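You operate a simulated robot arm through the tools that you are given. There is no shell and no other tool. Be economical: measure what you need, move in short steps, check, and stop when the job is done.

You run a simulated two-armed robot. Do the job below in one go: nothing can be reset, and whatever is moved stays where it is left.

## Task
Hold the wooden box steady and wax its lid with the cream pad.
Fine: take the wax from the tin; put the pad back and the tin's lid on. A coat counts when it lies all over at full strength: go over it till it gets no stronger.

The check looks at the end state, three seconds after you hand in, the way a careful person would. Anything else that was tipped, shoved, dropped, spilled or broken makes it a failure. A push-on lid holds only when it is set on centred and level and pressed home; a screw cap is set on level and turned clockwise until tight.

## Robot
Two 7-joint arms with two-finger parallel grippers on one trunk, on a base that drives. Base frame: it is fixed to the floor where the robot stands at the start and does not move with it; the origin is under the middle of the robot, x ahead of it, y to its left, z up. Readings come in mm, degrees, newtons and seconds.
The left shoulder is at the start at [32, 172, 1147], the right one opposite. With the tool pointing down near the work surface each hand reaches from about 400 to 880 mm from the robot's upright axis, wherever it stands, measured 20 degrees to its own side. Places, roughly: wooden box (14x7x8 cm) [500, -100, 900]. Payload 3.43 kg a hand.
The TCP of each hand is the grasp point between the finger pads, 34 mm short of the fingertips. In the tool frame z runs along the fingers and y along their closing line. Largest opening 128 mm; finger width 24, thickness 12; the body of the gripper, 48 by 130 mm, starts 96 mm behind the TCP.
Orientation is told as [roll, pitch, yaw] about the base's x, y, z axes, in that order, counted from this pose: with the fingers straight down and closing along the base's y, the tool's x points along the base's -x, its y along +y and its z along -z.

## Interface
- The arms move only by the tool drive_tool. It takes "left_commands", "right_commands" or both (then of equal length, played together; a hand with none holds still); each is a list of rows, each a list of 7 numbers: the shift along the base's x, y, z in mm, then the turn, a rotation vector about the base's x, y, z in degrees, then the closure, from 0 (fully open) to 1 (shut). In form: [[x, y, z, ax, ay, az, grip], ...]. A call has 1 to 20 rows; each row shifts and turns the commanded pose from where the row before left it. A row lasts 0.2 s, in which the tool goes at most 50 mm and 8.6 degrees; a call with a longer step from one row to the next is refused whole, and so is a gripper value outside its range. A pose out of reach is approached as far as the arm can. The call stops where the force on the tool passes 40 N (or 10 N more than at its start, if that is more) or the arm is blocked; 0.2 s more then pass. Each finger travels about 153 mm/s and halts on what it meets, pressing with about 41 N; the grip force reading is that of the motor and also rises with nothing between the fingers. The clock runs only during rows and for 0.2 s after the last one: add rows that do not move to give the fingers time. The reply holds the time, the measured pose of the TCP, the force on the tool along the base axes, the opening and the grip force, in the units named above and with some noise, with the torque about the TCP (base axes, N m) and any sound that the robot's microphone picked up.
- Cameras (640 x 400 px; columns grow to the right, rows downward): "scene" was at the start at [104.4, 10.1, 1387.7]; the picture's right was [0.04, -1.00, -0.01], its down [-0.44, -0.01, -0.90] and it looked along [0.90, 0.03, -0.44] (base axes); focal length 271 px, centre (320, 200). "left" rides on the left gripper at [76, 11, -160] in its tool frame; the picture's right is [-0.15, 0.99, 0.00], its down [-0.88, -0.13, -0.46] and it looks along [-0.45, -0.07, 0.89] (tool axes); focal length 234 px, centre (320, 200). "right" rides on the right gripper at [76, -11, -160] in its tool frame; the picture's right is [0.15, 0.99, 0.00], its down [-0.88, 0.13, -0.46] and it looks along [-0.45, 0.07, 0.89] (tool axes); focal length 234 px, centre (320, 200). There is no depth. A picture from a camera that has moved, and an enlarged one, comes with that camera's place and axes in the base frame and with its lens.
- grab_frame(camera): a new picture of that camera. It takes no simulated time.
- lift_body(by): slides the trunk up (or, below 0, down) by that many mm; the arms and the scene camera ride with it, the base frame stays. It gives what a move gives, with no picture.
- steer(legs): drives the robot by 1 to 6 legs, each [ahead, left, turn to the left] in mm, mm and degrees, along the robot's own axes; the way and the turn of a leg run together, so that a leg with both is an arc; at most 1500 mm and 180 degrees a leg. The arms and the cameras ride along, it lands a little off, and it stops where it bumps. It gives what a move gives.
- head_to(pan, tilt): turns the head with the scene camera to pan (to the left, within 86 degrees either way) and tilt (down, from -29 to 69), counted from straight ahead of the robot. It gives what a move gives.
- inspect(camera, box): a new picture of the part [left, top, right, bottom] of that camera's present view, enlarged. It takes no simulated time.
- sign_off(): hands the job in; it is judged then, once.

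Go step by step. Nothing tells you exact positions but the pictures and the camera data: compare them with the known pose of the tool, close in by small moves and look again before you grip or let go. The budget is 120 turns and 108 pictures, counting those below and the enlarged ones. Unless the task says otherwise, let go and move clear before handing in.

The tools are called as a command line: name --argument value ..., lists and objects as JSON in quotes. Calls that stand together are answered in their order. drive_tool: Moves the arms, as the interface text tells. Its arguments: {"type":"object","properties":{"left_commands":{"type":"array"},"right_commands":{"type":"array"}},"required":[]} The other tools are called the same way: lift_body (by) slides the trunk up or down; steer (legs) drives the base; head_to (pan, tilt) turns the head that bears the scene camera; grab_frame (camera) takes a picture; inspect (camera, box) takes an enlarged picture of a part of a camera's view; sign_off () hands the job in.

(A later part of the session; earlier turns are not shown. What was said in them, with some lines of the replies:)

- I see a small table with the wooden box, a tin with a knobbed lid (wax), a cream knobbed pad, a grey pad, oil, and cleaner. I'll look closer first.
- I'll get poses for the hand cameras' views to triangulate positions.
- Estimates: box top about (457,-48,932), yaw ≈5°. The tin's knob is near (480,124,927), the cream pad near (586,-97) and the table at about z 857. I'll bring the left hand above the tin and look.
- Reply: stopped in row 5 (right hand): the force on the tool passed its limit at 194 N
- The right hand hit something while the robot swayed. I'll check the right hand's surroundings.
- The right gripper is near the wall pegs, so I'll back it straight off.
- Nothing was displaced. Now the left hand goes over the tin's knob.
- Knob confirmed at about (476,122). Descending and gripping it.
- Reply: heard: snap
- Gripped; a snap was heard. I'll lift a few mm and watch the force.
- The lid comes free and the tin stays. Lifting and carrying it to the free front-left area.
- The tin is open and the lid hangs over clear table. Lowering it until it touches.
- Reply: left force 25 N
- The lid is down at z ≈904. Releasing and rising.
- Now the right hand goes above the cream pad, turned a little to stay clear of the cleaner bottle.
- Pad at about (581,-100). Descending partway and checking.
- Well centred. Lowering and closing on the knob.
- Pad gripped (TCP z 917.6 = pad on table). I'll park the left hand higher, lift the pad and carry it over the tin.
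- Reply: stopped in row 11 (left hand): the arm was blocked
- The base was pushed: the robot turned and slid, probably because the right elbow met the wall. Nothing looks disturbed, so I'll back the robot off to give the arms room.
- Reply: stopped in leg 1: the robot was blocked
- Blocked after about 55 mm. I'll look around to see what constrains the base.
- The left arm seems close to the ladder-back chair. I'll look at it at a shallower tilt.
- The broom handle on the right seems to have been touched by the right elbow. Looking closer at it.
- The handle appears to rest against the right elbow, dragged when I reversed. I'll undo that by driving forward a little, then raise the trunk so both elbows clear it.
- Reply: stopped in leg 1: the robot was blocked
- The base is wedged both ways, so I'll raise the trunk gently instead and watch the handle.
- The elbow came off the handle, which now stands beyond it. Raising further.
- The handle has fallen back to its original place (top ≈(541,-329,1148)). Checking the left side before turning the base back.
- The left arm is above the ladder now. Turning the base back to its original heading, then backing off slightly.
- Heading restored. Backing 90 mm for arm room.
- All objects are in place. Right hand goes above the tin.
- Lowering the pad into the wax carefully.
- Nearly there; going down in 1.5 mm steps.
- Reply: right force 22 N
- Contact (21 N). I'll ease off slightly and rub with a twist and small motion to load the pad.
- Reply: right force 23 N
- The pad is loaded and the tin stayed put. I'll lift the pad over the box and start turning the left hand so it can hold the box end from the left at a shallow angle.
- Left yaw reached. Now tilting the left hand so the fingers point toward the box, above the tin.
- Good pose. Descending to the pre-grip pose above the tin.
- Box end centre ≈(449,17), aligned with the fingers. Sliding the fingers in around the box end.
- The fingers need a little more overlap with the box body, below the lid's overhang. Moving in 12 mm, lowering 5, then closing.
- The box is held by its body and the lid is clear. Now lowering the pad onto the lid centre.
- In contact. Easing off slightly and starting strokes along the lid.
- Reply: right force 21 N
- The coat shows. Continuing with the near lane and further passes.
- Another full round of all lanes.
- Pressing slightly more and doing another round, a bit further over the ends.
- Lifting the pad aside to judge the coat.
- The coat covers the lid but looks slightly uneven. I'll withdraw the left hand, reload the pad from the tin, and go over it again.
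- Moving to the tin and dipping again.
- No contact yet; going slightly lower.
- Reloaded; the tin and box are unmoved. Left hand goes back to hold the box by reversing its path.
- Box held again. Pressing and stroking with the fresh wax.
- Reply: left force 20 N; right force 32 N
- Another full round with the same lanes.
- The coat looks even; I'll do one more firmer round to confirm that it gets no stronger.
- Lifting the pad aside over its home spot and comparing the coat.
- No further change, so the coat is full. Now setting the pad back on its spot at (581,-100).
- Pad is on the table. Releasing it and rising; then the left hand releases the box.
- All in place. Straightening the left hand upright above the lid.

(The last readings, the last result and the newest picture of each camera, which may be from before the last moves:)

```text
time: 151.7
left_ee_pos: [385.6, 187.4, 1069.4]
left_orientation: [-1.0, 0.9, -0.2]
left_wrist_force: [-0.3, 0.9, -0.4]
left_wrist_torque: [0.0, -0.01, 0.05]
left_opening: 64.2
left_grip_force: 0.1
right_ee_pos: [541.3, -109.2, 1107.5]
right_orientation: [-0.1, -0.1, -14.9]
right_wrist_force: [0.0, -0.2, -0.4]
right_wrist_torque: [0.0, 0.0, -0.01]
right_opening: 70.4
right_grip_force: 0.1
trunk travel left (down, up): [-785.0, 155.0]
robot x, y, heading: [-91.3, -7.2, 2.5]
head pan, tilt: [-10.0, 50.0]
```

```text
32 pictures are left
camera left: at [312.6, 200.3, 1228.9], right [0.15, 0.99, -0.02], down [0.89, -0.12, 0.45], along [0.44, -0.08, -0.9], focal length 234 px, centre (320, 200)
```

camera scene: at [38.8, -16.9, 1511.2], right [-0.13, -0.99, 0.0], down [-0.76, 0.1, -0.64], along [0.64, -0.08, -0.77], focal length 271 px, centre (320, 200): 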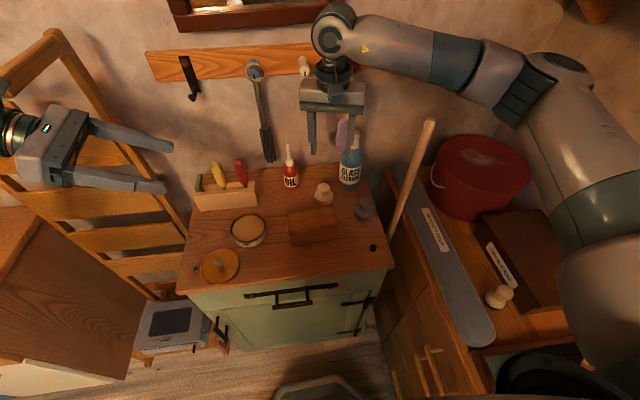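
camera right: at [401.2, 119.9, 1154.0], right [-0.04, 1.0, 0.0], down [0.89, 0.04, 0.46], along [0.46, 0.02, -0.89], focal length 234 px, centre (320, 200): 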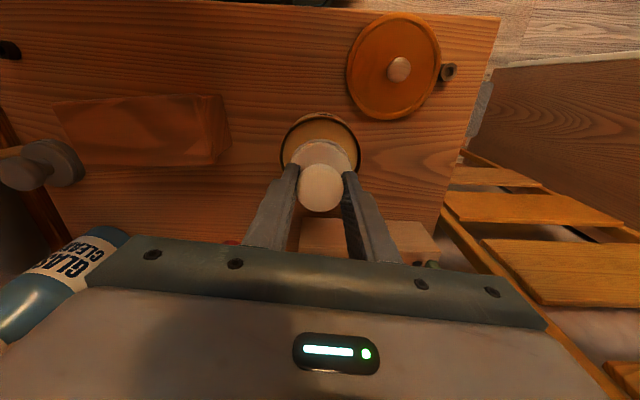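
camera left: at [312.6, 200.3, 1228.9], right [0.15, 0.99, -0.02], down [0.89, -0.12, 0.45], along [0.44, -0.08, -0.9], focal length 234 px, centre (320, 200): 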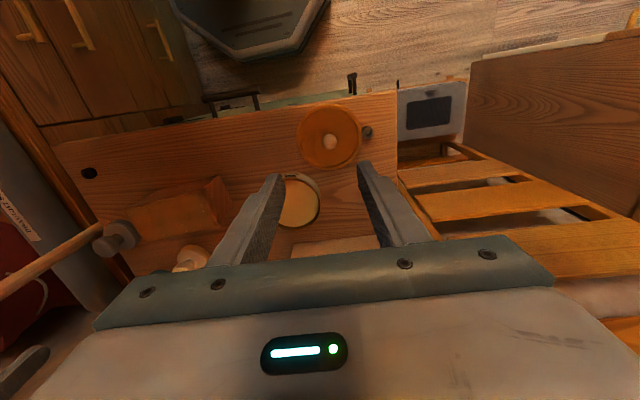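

drive_tool --left_commands '[[0, 2, -30, 1, -0.9, 0.2, 0.5], [0, 1, -30, 0, 0, 0, 0.5], [0, 0, -25, 0, 0, 0, 0.5], [0, 0, 0, 0, 0, 0, 0.5]]'

grab_frame --camera "left"

```text
time: 152.7
left_ee_pos: [383.8, 189.8, 984.2]
left_orientation: [0.0, 0.0, 0.1]
left_wrist_force: [0.6, 0.8, -0.1]
left_wrist_torque: [-0.03, -0.01, 0.0]
left_opening: 64.0
left_grip_force: 0.1
right_ee_pos: [540.6, -109.9, 1106.0]
right_orientation: [0.1, -0.1, -14.9]
right_wrist_force: [-0.3, -0.9, -0.5]
right_wrist_torque: [-0.04, 0.04, 0.02]
right_opening: 70.1
right_grip_force: 0.1
trunk travel left (down, up): [-785.0, 155.0]
robot x, y, heading: [-88.8, -9.7, 2.6]
head pan, tilt: [-10.0, 50.0]
```

```text
31 pictures are left
camera left: at [309.5, 200.2, 1142.9], right [0.14, 0.99, 0.0], down [0.88, -0.13, 0.46], along [0.45, -0.07, -0.89], focal length 234 px, centre (320, 200)
```

left: 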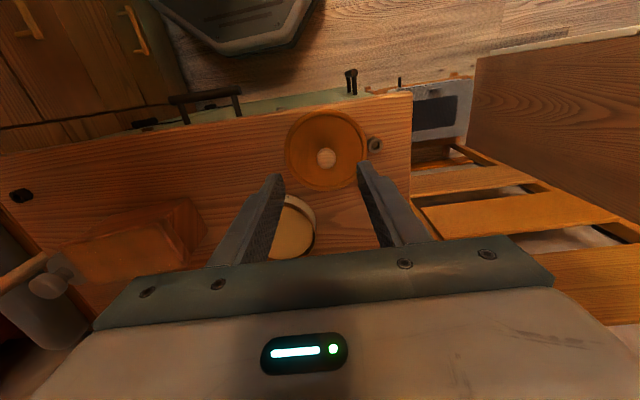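

The lid is at y≈196.5; shifting and descending to grip the knob.

drive_tool --left_commands '[[0, 6.5, -20, 0, 0, 0, 0.5], [0, 0, -25, 0, 0, 0, 0.5], [0, 0, -20, 0, 0, 0, 0.5], [0, 0, -11, 0, 0, 0, 0.5], [0, 0, 0, 0, 0, 0, 0.5]]'

inspect --camera "left" --box '[220, 80, 420, 260]'

```text
time: 153.9
left_ee_pos: [385.0, 196.8, 908.7]
left_orientation: [0.0, -0.1, 0.1]
left_wrist_force: [-0.2, -0.1, -0.6]
left_wrist_torque: [0.02, -0.05, -0.05]
left_opening: 64.3
left_grip_force: 0.0
right_ee_pos: [539.6, -108.7, 1108.9]
right_orientation: [0.0, -0.2, -14.8]
right_wrist_force: [0.0, 0.3, -0.2]
right_wrist_torque: [0.01, 0.05, 0.0]
right_opening: 70.5
right_grip_force: 0.0
trunk travel left (down, up): [-785.0, 155.0]
robot x, y, heading: [-90.1, -10.8, 2.6]
head pan, tilt: [-10.0, 50.0]
```

```text
2.22 times, centred on (320, 170) of left
camera zoom: at [309.6, 205.8, 1066.8], right [0.14, 0.99, 0.0], down [0.88, -0.13, 0.46], along [0.45, -0.07, -0.89], focal length 520 px, centre (320, 267)
```

zoom: 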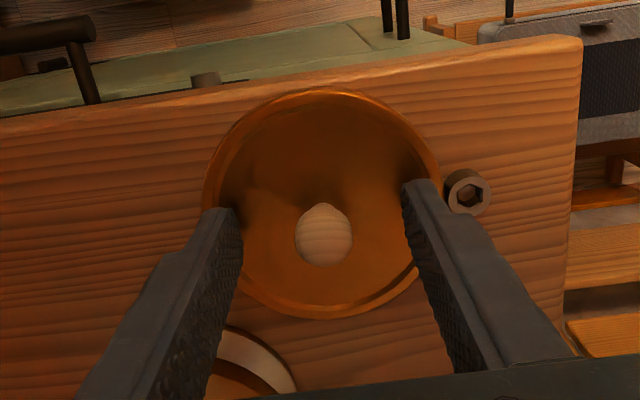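

Centred. Lowering 4 mm and closing.

drive_tool --left_commands '[[0, 0, -3, 0, 0, 0, 0.5], [0, 0, 0, 0, 0, 0, 0.65], [0, 0, 0, 0, 0, 0, 0.8], [0, 0, 0, 0, 0, 0, 0.9], [0, 0, 0, 0, 0, 0, 1], [0, 0, 0, 0, 0, 0, 1], [0, 0, 4, 0, 0, 0, 1], [0, 0, 20, 0, 0, 0, 1], [0, 0, 30, 0, 0, 0, 1], [0, 0, 25, 0, 0, 0, 1], [0, 0, 0, 0, 0, 0, 1]]'

grab_frame --camera "left"

inspect --camera "scene" --box '[170, 190, 290, 300]'

```text
time: 156.3
left_ee_pos: [385.4, 197.2, 985.0]
left_orientation: [0.0, 0.0, 0.0]
left_wrist_force: [0.2, 0.4, 0.0]
left_wrist_torque: [0.0, 0.0, -0.02]
left_opening: 20.0
left_grip_force: 41.1
right_ee_pos: [539.9, -109.5, 1107.7]
right_orientation: [0.0, -0.1, -14.9]
right_wrist_force: [-0.9, 0.1, -0.3]
right_wrist_torque: [-0.03, 0.02, -0.01]
right_opening: 70.3
right_grip_force: 0.0
trunk travel left (down, up): [-785.0, 155.0]
robot x, y, heading: [-89.0, -12.3, 2.5]
head pan, tilt: [-10.0, 50.0]
```

```text
29 pictures are left
camera left: at [309.9, 207.1, 1142.9], right [0.14, 0.99, 0.0], down [0.88, -0.13, 0.46], along [0.45, -0.07, -0.89], focal length 234 px, centre (320, 200)
```

left: 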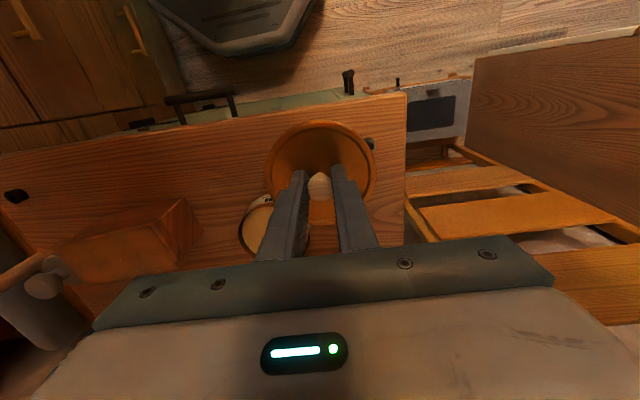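

```text
3.64 times, centred on (230, 245) of scene
camera zoom: at [38.7, -16.8, 1511.2], right [-0.13, -0.99, 0.0], down [-0.76, 0.1, -0.64], along [0.64, -0.08, -0.77], focal length 986 px, centre (647, 36)
```

zoom: 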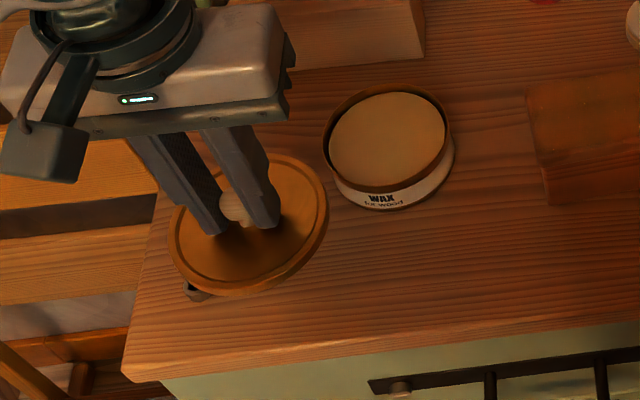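

Lid held level. Measuring the tin's position with the right camera and a scene zoom.

inspect --camera "right" --box '[400, 0, 600, 125]'

inspect --camera "scene" --box '[215, 200, 285, 255]'

```text
3.20 times, centred on (500, 62) of right
camera zoom: at [465.9, -99.7, 1266.9], right [0.11, 0.99, 0.0], down [0.88, -0.1, 0.46], along [0.45, -0.05, -0.89], focal length 749 px, centre (-256, 640)
```

zoom: 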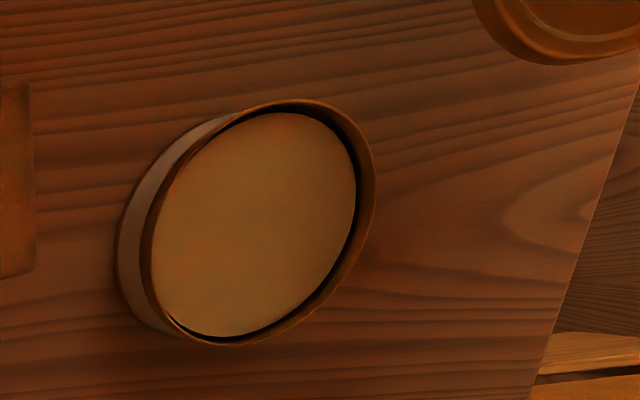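

```text
7.27 times, centred on (250, 228) of scene
camera zoom: at [38.7, -16.8, 1511.2], right [-0.13, -0.99, 0.0], down [-0.76, 0.1, -0.64], along [0.64, -0.08, -0.77], focal length 1971 px, centre (829, 0)
```

zoom: 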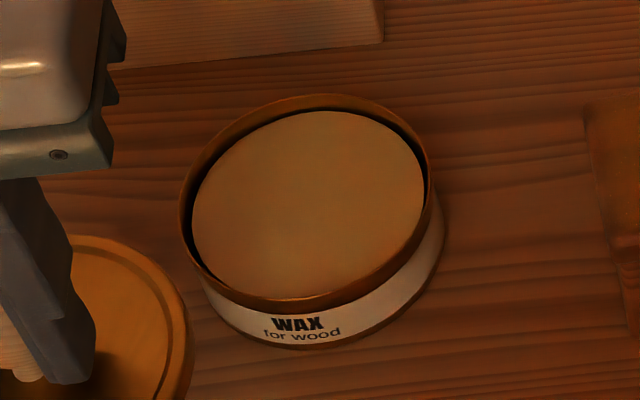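

The tin is unmoved (≈(476,123.5)). Carrying the lid above it.

drive_tool --left_commands '[[15, -12.3, 0, 0, 0, 0, 1], [15, -12.3, 0, 0, 0, 0, 1], [15, -12.3, 0, 0, 0, 0, 1], [15, -12.3, 0, 0, 0, 0, 1], [15, -12.3, 0, 0, 0, 0, 1], [15.5, -12.3, 0, 0, 0, 0, 1], [0, 0, -15, 0, 0, 0, 1], [0, 0, -15, 0, 0, 0, 1], [0, 0, 0, 0, 0, 0, 1]]'

inspect --camera "scene" --box '[200, 180, 300, 260]'

inspect --camera "right" --box '[400, 0, 600, 125]'

```text
time: 158.3
left_ee_pos: [476.2, 122.2, 954.0]
left_orientation: [0.0, -0.1, 0.2]
left_wrist_force: [0.2, 0.0, 0.5]
left_wrist_torque: [-0.02, 0.0, 0.02]
left_opening: 19.8
left_grip_force: 40.8
right_ee_pos: [539.6, -109.6, 1107.6]
right_orientation: [0.1, -0.1, -14.9]
right_wrist_force: [0.1, -0.5, 0.1]
right_wrist_torque: [0.0, -0.02, -0.01]
right_opening: 70.3
right_grip_force: 0.1
trunk travel left (down, up): [-785.0, 155.0]
robot x, y, heading: [-89.7, -11.6, 2.5]
head pan, tilt: [-10.0, 50.0]
```

```text
5.00 times, centred on (250, 220) of scene
camera zoom: at [38.6, -17.3, 1511.2], right [-0.13, -0.99, 0.0], down [-0.76, 0.1, -0.64], along [0.64, -0.08, -0.77], focal length 1355 px, centre (670, 100)
```

zoom: 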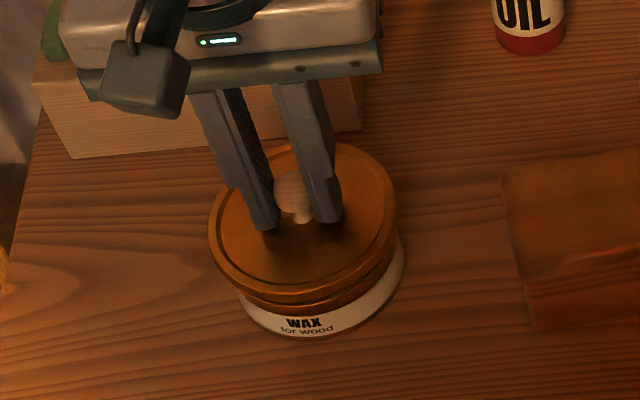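

```text
3.20 times, centred on (500, 62) of right
camera zoom: at [465.8, -100.2, 1266.9], right [0.11, 0.99, 0.0], down [0.88, -0.1, 0.46], along [0.45, -0.05, -0.89], focal length 749 px, centre (-256, 640)
```

zoom: 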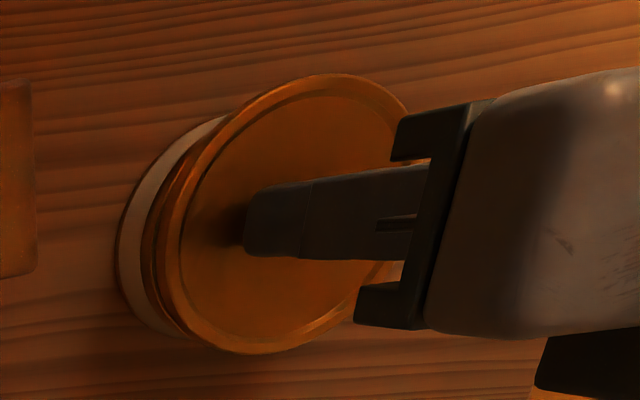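

Aligned within ~1.5 mm; correcting slightly and lowering to contact.

drive_tool --left_commands '[[0.3, 1.2, -5, 0, 0, 0, 1], [0, 0, -4, 0, 0, 0, 1], [0, 0, -2, 0, 0, 0, 1], [0, 0, -1.5, 0, 0, 0, 1], [0, 0, 0, 0, 0, 0, 1]]'

```text
time: 159.5
left_ee_pos: [476.9, 124.6, 941.5]
left_orientation: [-0.1, -0.1, 0.1]
left_wrist_force: [-0.1, -1.0, 0.7]
left_wrist_torque: [0.04, -0.09, -0.01]
left_opening: 19.8
left_grip_force: 40.7
right_ee_pos: [539.2, -108.5, 1107.5]
right_orientation: [0.0, -0.1, -14.9]
right_wrist_force: [0.0, 0.8, -0.2]
right_wrist_torque: [0.01, 0.02, 0.0]
right_opening: 70.3
right_grip_force: 0.0
trunk travel left (down, up): [-785.0, 155.0]
robot x, y, heading: [-91.5, -11.5, 2.4]
head pan, tilt: [-10.0, 50.0]
```

drive_tool --left_commands '[[-0.5, -0.5, -1, 0, 0, 0, 1], [0, 0, -1, 0, 0, 0, 1], [0, 0, -1, 0, 0, 0, 1], [0, 0, 0, 0, 0, 0, 1]]'

inspect --camera "scene" --box '[200, 180, 300, 260]'

```text
time: 160.5
left_ee_pos: [475.1, 124.1, 941.1]
left_orientation: [-0.1, -0.4, 0.1]
left_wrist_force: [4.0, 3.8, 21.9]
left_wrist_torque: [0.0, -1.13, 0.01]
left_opening: 19.9
left_grip_force: 40.9
right_ee_pos: [538.9, -109.1, 1108.2]
right_orientation: [0.0, -0.2, -14.9]
right_wrist_force: [-0.7, -1.1, -0.6]
right_wrist_torque: [-0.02, -0.01, 0.03]
right_opening: 70.8
right_grip_force: 0.1
trunk travel left (down, up): [-785.0, 155.0]
robot x, y, heading: [-87.2, -10.1, 2.4]
head pan, tilt: [-10.0, 50.0]
```

```text
5.00 times, centred on (250, 220) of scene
camera zoom: at [36.5, -16.9, 1511.7], right [-0.13, -0.99, 0.0], down [-0.76, 0.1, -0.64], along [0.64, -0.08, -0.77], focal length 1355 px, centre (670, 100)
```

zoom: 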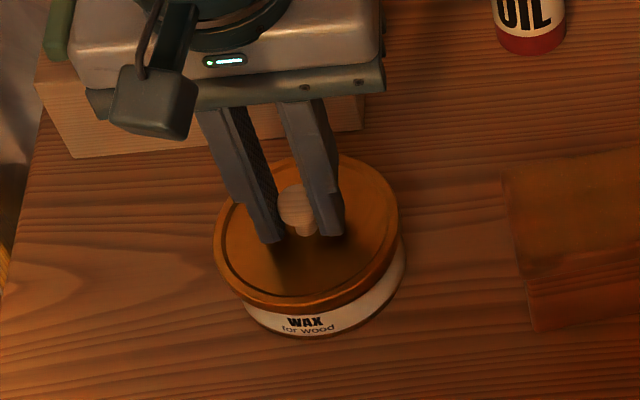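

Contact on the far side only (torque), so the lid sits slightly too near. Lifting, shifting +x and retrying.

drive_tool --left_commands '[[0, 0, 3, 0, 0, 0, 1], [1.8, 0, 0, 0, 0, 0, 1], [0, 0, -1.5, 0, 0, 0, 1], [0, 0, -1, 0, 0, 0, 1], [0, 0, -1, 0, 0, 0, 1], [0, 0, 0, 0, 0, 0, 1]]'

```text
time: 161.9
left_ee_pos: [475.9, 123.8, 941.4]
left_orientation: [0.1, -0.3, 0.1]
left_wrist_force: [-3.6, 1.8, 22.9]
left_wrist_torque: [0.09, -0.93, 0.06]
left_opening: 19.8
left_grip_force: 40.9
right_ee_pos: [539.0, -109.3, 1109.9]
right_orientation: [0.0, -0.1, -14.9]
right_wrist_force: [0.2, 0.3, -0.9]
right_wrist_torque: [0.0, -0.05, 0.02]
right_opening: 70.5
right_grip_force: 0.0
trunk travel left (down, up): [-785.0, 155.0]
robot x, y, heading: [-87.9, -7.6, 2.5]
head pan, tilt: [-10.0, 50.0]
```

drive_tool --left_commands '[[0, 0, 3, 0, 0, 0, 1], [2, 0, 0, 0, 0, 0, 1], [0, 0, -1.5, 0, 0, 0, 1], [0, 0, -1, 0, 0, 0, 1], [0, 0, -0.8, 0, 0, 0, 1], [0, 0, 0, 0, 0, 0, 1]]'

inspect --camera "right" --box '[420, 10, 540, 115]'

```text
time: 163.3
left_ee_pos: [478.7, 124.1, 938.0]
left_orientation: [0.1, 0.0, 0.1]
left_wrist_force: [-1.2, 0.0, -0.8]
left_wrist_torque: [-0.01, 0.06, 0.01]
left_opening: 19.6
left_grip_force: 41.3
right_ee_pos: [540.5, -109.5, 1107.1]
right_orientation: [-0.1, 0.0, -14.8]
right_wrist_force: [-0.1, -0.3, 0.4]
right_wrist_torque: [0.01, 0.01, -0.03]
right_opening: 70.4
right_grip_force: 0.0
trunk travel left (down, up): [-785.0, 155.0]
robot x, y, heading: [-91.2, -10.1, 2.2]
head pan, tilt: [-10.0, 50.0]
```

```text
3.81 times, centred on (480, 62) of right
camera zoom: at [465.6, -100.0, 1267.0], right [0.11, 0.99, 0.0], down [0.88, -0.1, 0.46], along [0.45, -0.05, -0.89], focal length 892 px, centre (-290, 724)
```

zoom: 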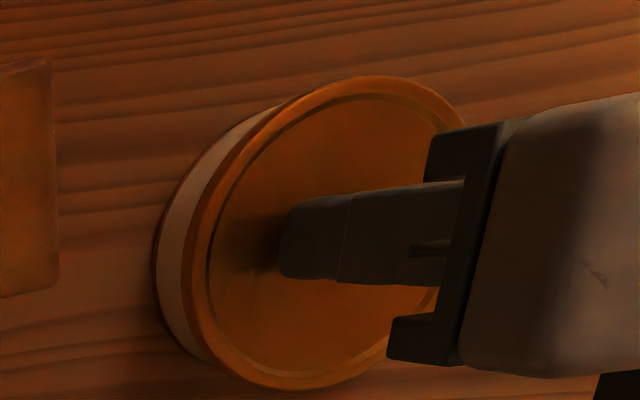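

Now it slides over the rim freely (z 938, no force). Pressing it home in small steps.

drive_tool --left_commands '[[0, 0, -1, 0, 0, 0, 1], [0, 0, -1, 0, 0, 0, 1], [0, 0, -1, 0, 0, 0, 1], [0, 0, 0, 0, 0, 0, 1]]'

```text
time: 164.3
left_ee_pos: [479.0, 124.6, 935.7]
left_orientation: [0.1, -0.2, 0.1]
left_wrist_force: [-2.8, 1.3, 10.8]
left_wrist_torque: [0.08, 0.79, -0.04]
left_opening: 19.6
left_grip_force: 41.6
right_ee_pos: [538.7, -109.6, 1109.0]
right_orientation: [-0.1, -0.1, -14.8]
right_wrist_force: [0.0, 0.9, 0.0]
right_wrist_torque: [0.01, 0.01, -0.01]
right_opening: 70.7
right_grip_force: 0.1
trunk travel left (down, up): [-785.0, 155.0]
robot x, y, heading: [-87.7, -10.6, 2.7]
head pan, tilt: [-10.0, 50.0]
heard: snap
```

A snap was heard. Pressing a little more to make sure that it's fully home.

drive_tool --left_commands '[[0, 0, -0.7, 0, 0, 0, 1], [0, 0, -0.7, 0, 0, 0, 1], [0, 0, 0, 0, 0, 0, 1]]'

inspect --camera "scene" --box '[200, 180, 300, 260]'

inspect --camera "right" --box '[420, 10, 540, 115]'

```text
time: 165.1
left_ee_pos: [479.6, 124.3, 936.8]
left_orientation: [0.0, -0.2, 0.1]
left_wrist_force: [4.9, 3.6, 26.7]
left_wrist_torque: [0.06, 0.79, -0.05]
left_opening: 19.9
left_grip_force: 41.0
right_ee_pos: [539.6, -109.1, 1108.9]
right_orientation: [0.1, -0.2, -14.9]
right_wrist_force: [0.7, 0.8, 0.5]
right_wrist_torque: [0.0, -0.02, -0.02]
right_opening: 70.6
right_grip_force: 0.1
trunk travel left (down, up): [-785.0, 155.0]
robot x, y, heading: [-87.2, -9.4, 2.5]
head pan, tilt: [-10.0, 50.0]
```

```text
5.00 times, centred on (250, 220) of scene
camera zoom: at [36.6, -17.2, 1511.6], right [-0.13, -0.99, 0.0], down [-0.76, 0.1, -0.64], along [0.64, -0.08, -0.77], focal length 1355 px, centre (670, 100)
```

zoom: 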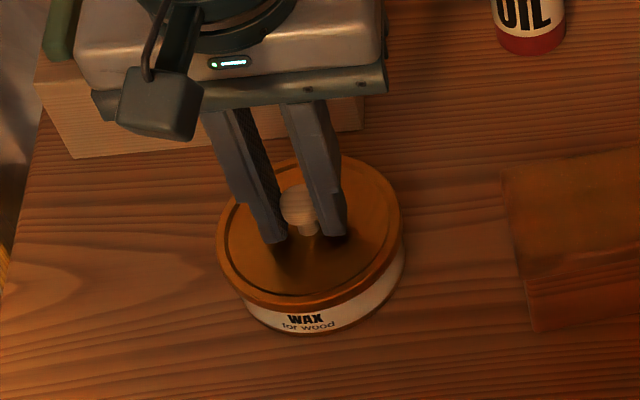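

```text
3.81 times, centred on (480, 62) of right
camera zoom: at [464.2, -100.1, 1268.0], right [0.11, 0.99, 0.0], down [0.88, -0.1, 0.46], along [0.46, -0.05, -0.89], focal length 892 px, centre (-290, 724)
```

zoom: 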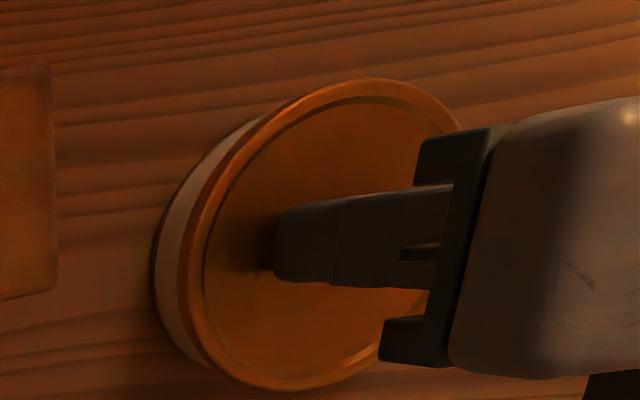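

The lid looks seated. I'll release, rise, and press once more on top of the knob with closed fingers to be sure.

drive_tool --left_commands '[[0, 0, 1.2, 0, 0, 0, 1], [0, 0, 0, 0, 0, 0, 0.8], [0, 0, 0, 0, 0, 0, 0.6], [0, 0, 0, 0, 0, 0, 0.6], [0, 0, 15, 0, 0, 0, 0.6], [0, 0, 25, 0, 0, 0, 0.6], [0, 0, 15, 0, 0, 0, 0.8], [0, 0, 0, 0, 0, 0, 1], [0, 0, 0, 0, 0, 0, 1], [0, 0, 0, 0, 0, 0, 1]]'

inspect --camera "left" --box '[220, 80, 420, 260]'

inspect --camera "right" --box '[420, 10, 540, 115]'

```text
time: 167.3
left_ee_pos: [479.2, 123.6, 989.4]
left_orientation: [-0.1, -0.1, 0.1]
left_wrist_force: [-0.5, 0.3, -0.1]
left_wrist_torque: [0.01, 0.03, 0.02]
left_opening: 0.2
left_grip_force: 32.8
right_ee_pos: [539.8, -109.1, 1106.8]
right_orientation: [0.1, -0.1, -14.9]
right_wrist_force: [0.7, -0.3, 0.2]
right_wrist_torque: [-0.01, -0.02, 0.01]
right_opening: 70.3
right_grip_force: 0.1
trunk travel left (down, up): [-785.0, 155.0]
robot x, y, heading: [-91.8, -8.6, 2.5]
head pan, tilt: [-10.0, 50.0]
```

```text
2.22 times, centred on (320, 170) of left
camera zoom: at [404.1, 132.6, 1148.4], right [0.14, 0.99, 0.0], down [0.88, -0.13, 0.46], along [0.45, -0.07, -0.89], focal length 520 px, centre (320, 267)
```

zoom: 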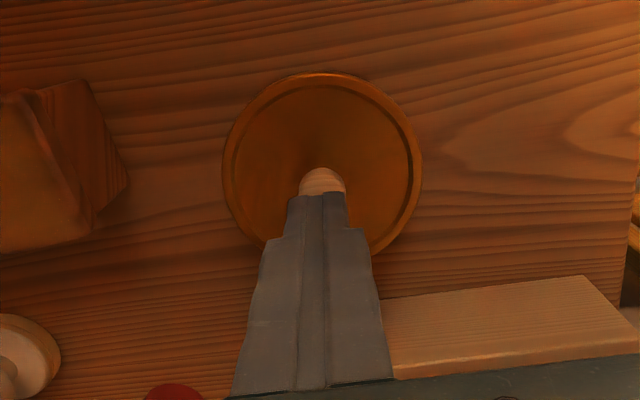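

```text
3.81 times, centred on (480, 62) of right
camera zoom: at [466.0, -99.9, 1266.9], right [0.11, 0.99, 0.0], down [0.88, -0.1, 0.46], along [0.45, -0.05, -0.89], focal length 892 px, centre (-290, 724)
```

zoom: 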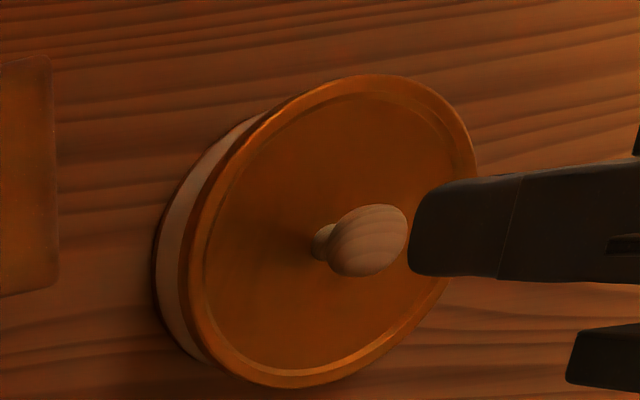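

Lid appears flush. Pressing on the knob top.

drive_tool --left_commands '[[-3, 0, -10, 0, 0, 0, 1], [0, 0, -10, 0, 0, 0, 1], [0, 0, -3, 0, 0, 0, 1], [0, 0, -2, 0, 0, 0, 1], [0, 0, -1.5, 0, 0, 0, 1], [0, 0, -1.5, 0, 0, 0, 1], [0, 0, 0, 0, 0, 0, 1]]'

```text
time: 168.9
left_ee_pos: [477.7, 122.8, 963.2]
left_orientation: [-0.1, -0.2, 0.2]
left_wrist_force: [-0.2, -0.5, -0.1]
left_wrist_torque: [0.0, 0.03, 0.0]
left_opening: 0.2
left_grip_force: 33.2
right_ee_pos: [540.1, -110.6, 1107.7]
right_orientation: [0.0, -0.1, -14.9]
right_wrist_force: [-0.6, 1.0, 0.3]
right_wrist_torque: [0.0, 0.02, -0.01]
right_opening: 70.5
right_grip_force: 0.1
trunk travel left (down, up): [-785.0, 155.0]
robot x, y, heading: [-85.3, -10.3, 2.5]
head pan, tilt: [-10.0, 50.0]
```

drive_tool --left_commands '[[0, 0, -1.5, 0, 0, 0, 1], [0, 0, -1.5, 0, 0, 0, 1], [0, 0, -1.2, 0, 0, 0, 1], [0, 0, 0, 0, 0, 0, 1]]'

```text
time: 169.9
left_ee_pos: [476.9, 123.9, 960.7]
left_orientation: [0.1, -0.5, 0.3]
left_wrist_force: [2.2, 4.4, 25.8]
left_wrist_torque: [0.04, -0.27, -0.01]
left_opening: 0.1
left_grip_force: 33.0
right_ee_pos: [539.2, -109.3, 1107.9]
right_orientation: [-0.1, -0.1, -14.9]
right_wrist_force: [-0.2, 0.3, 0.1]
right_wrist_torque: [-0.02, 0.01, 0.02]
right_opening: 70.4
right_grip_force: 0.0
trunk travel left (down, up): [-785.0, 155.0]
robot x, y, heading: [-93.1, -9.2, 2.5]
head pan, tilt: [-10.0, 50.0]
```

Solid at 26 N with no further movement. Both hands move clear, then a final check.

drive_tool --left_commands '[[0, 0, 5, 0, 0, 0, 1], [0, 0, 30, 0, 0, 0, 1], [0, 0, 40, 0, 0, 0, 1], [-10, 15, 40, 0, 0, 0, 0.8], [-20, 20, 40, 0, 0, 0, 0.8], [-20, 20, 30, 0, 0, 0, 0.8], [0, 0, 0, 0, 0, 0, 0.8]]' --right_commands '[[0, 0, 15, 0, 0, 0, 0.45], [-15, 0, 30, 0, 0, 0, 0.45], [-25, -10, 30, 0, 0, 0, 0.45], [-25, -10, 30, 0, 0, 0, 0.45], [-25, -10, 20, 0, 0, 0, 0.45], [0, 0, 0, 0, 0, 0, 0.45], [0, 0, 0, 0, 0, 0, 0.45]]'

grab_frame --camera "scene"

inspect --camera "scene" --box '[170, 140, 390, 280]'

inspect --camera "scene" --box '[280, 195, 350, 250]'

```text
time: 171.5
left_ee_pos: [427.0, 179.1, 1141.9]
left_orientation: [0.0, 0.0, 0.1]
left_wrist_force: [-0.9, -1.1, 0.3]
left_wrist_torque: [0.02, 0.06, -0.01]
left_opening: 25.8
left_grip_force: 0.0
right_ee_pos: [451.4, -139.1, 1233.2]
right_orientation: [0.0, 0.0, -14.8]
right_wrist_force: [-0.7, 0.0, 0.2]
right_wrist_torque: [0.02, -0.01, -0.01]
right_opening: 70.2
right_grip_force: 0.0
trunk travel left (down, up): [-785.0, 155.0]
robot x, y, heading: [-88.9, -8.3, 2.8]
head pan, tilt: [-10.0, 50.0]
```

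```text
17 pictures are left
camera scene: at [39.4, -17.3, 1511.1], right [-0.13, -0.99, 0.0], down [-0.76, 0.1, -0.64], along [0.64, -0.08, -0.77], focal length 271 px, centre (320, 200)
```

scene: 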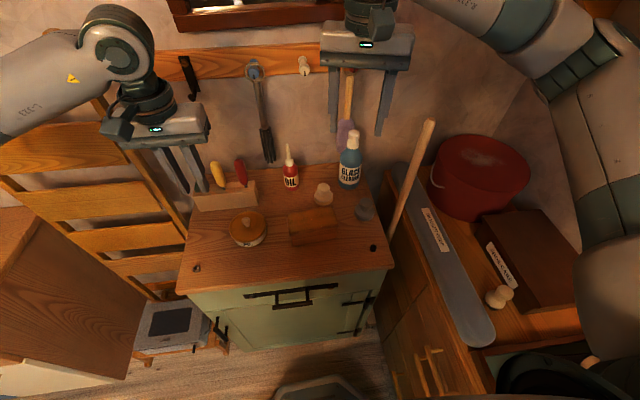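

```text
2.86 times, centred on (280, 210) of scene
camera zoom: at [39.4, -17.3, 1511.1], right [-0.13, -0.99, 0.0], down [-0.76, 0.1, -0.64], along [0.64, -0.08, -0.77], focal length 774 px, centre (434, 171)
```

zoom: 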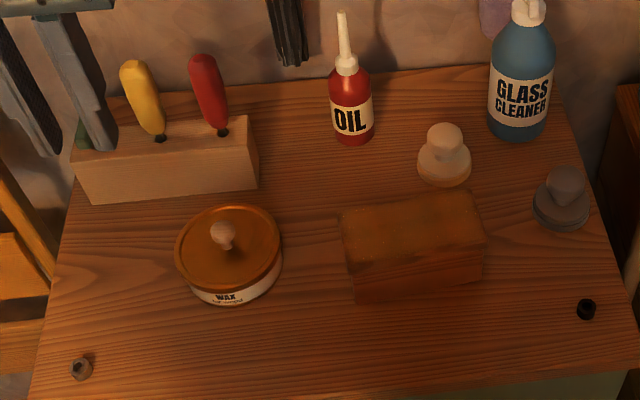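

```text
7.27 times, centred on (315, 222) of scene
camera zoom: at [39.4, -17.3, 1511.1], right [-0.13, -0.99, 0.0], down [-0.76, 0.1, -0.64], along [0.64, -0.08, -0.77], focal length 1971 px, centre (356, 36)
```

zoom: 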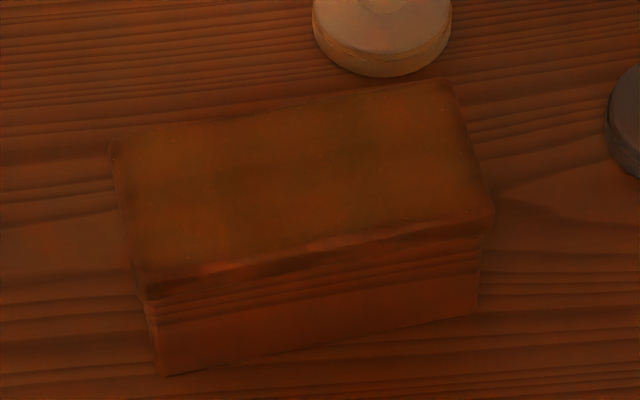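

The near-left corner of the lid looks a bit darker. I'll check it from a better angle with the right camera.

drive_tool --right_commands '[[-25, 18, -20, 0, 0, 4, 0.45], [-25, 18, -20, 0, 0, 4, 0.45], [-25, 18, -20, 0, 0, 4, 0.45], [-25, 18, -20, 0, 0, 3, 0.45], [0, 0, 0, 0, 0, 0, 0.45]]'

grab_frame --camera "right"

```text
time: 172.7
left_ee_pos: [427.1, 178.1, 1142.7]
left_orientation: [0.0, 0.0, 0.1]
left_wrist_force: [1.0, 0.1, -0.2]
left_wrist_torque: [0.02, 0.0, 0.0]
left_opening: 25.6
left_grip_force: 0.0
right_ee_pos: [351.9, -68.2, 1153.0]
right_orientation: [0.0, -0.1, 0.1]
right_wrist_force: [0.9, -0.4, -0.1]
right_wrist_torque: [0.0, 0.01, 0.04]
right_opening: 70.7
right_grip_force: 0.1
trunk travel left (down, up): [-785.0, 155.0]
robot x, y, heading: [-85.6, -7.0, 2.5]
head pan, tilt: [-10.0, 50.0]
```

```text
14 pictures are left
camera right: at [277.0, -79.9, 1312.2], right [-0.15, 0.99, 0.0], down [0.88, 0.13, 0.46], along [0.45, 0.07, -0.89], focal length 234 px, centre (320, 200)
```

right: 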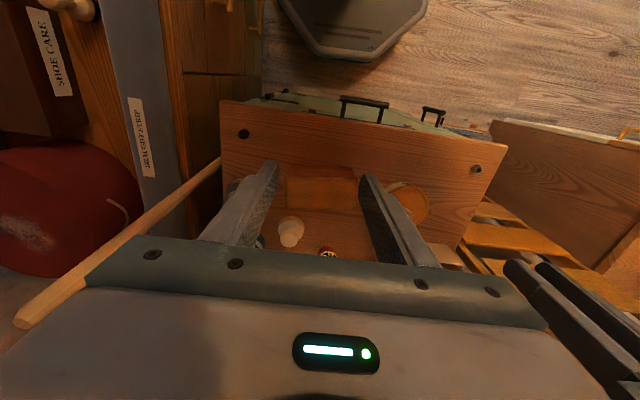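

inspect --camera "right" --box '[275, 160, 375, 225]'

```text
6.15 times, centred on (325, 192) of right
camera zoom: at [277.0, -79.9, 1312.2], right [-0.15, 0.99, 0.0], down [0.88, 0.13, 0.46], along [0.45, 0.07, -0.89], focal length 1441 px, centre (289, 246)
```

zoom: 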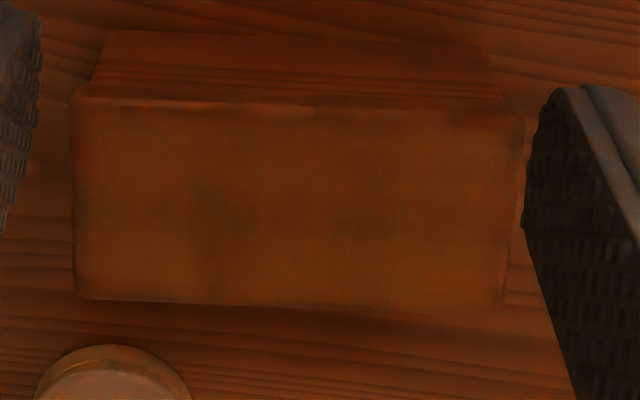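

Zooming tightly on the two near corners for comparison.

inspect --camera "right" --box '[335, 168, 367, 188]'

inspect --camera "right" --box '[280, 168, 312, 188]'

```text
16.00 times, centred on (351, 178) of right
camera zoom: at [277.0, -79.9, 1312.2], right [-0.15, 0.99, 0.0], down [0.88, 0.13, 0.46], along [0.45, 0.07, -0.89], focal length 3747 px, centre (-176, 552)
```

zoom: 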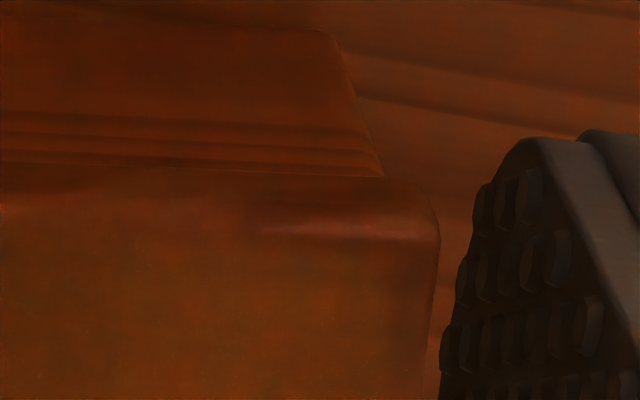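

```text
16.00 times, centred on (296, 178) of right
camera zoom: at [277.0, -79.9, 1312.2], right [-0.15, 0.99, 0.0], down [0.88, 0.13, 0.46], along [0.45, 0.07, -0.89], focal length 3747 px, centre (704, 552)
```

zoom: 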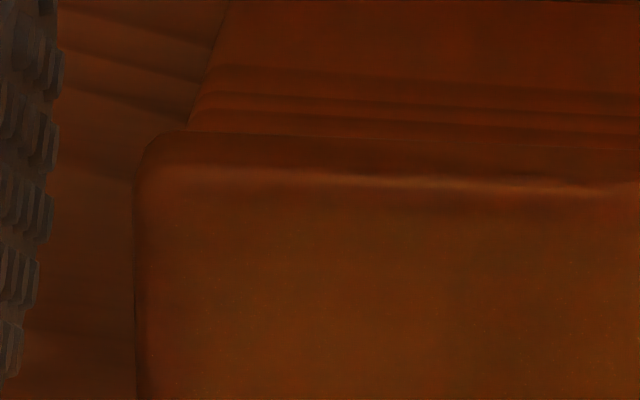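

The coat runs right into the rounded edges at both near corners. The tin is closed, the pad is home, the broom handle stands as before and both hands are clear, so I'm handing in.

sign_off

```text
The job is handed in.
```

I've handed the job in: the box lid is waxed all over, the cream pad is back on its spot and the wax tin's lid is pressed on. I loaded the pad from the tin twice, and the last firm round of strokes made no visible difference to the coat.

While I was moving the pad to the tin, the robot bumped something and its base shifted. The right elbow dragged the leaning broom handle about 10 cm. Raising the trunk freed it, and it fell back to within about 2 cm of its original lean. Nothing else I saw was moved.
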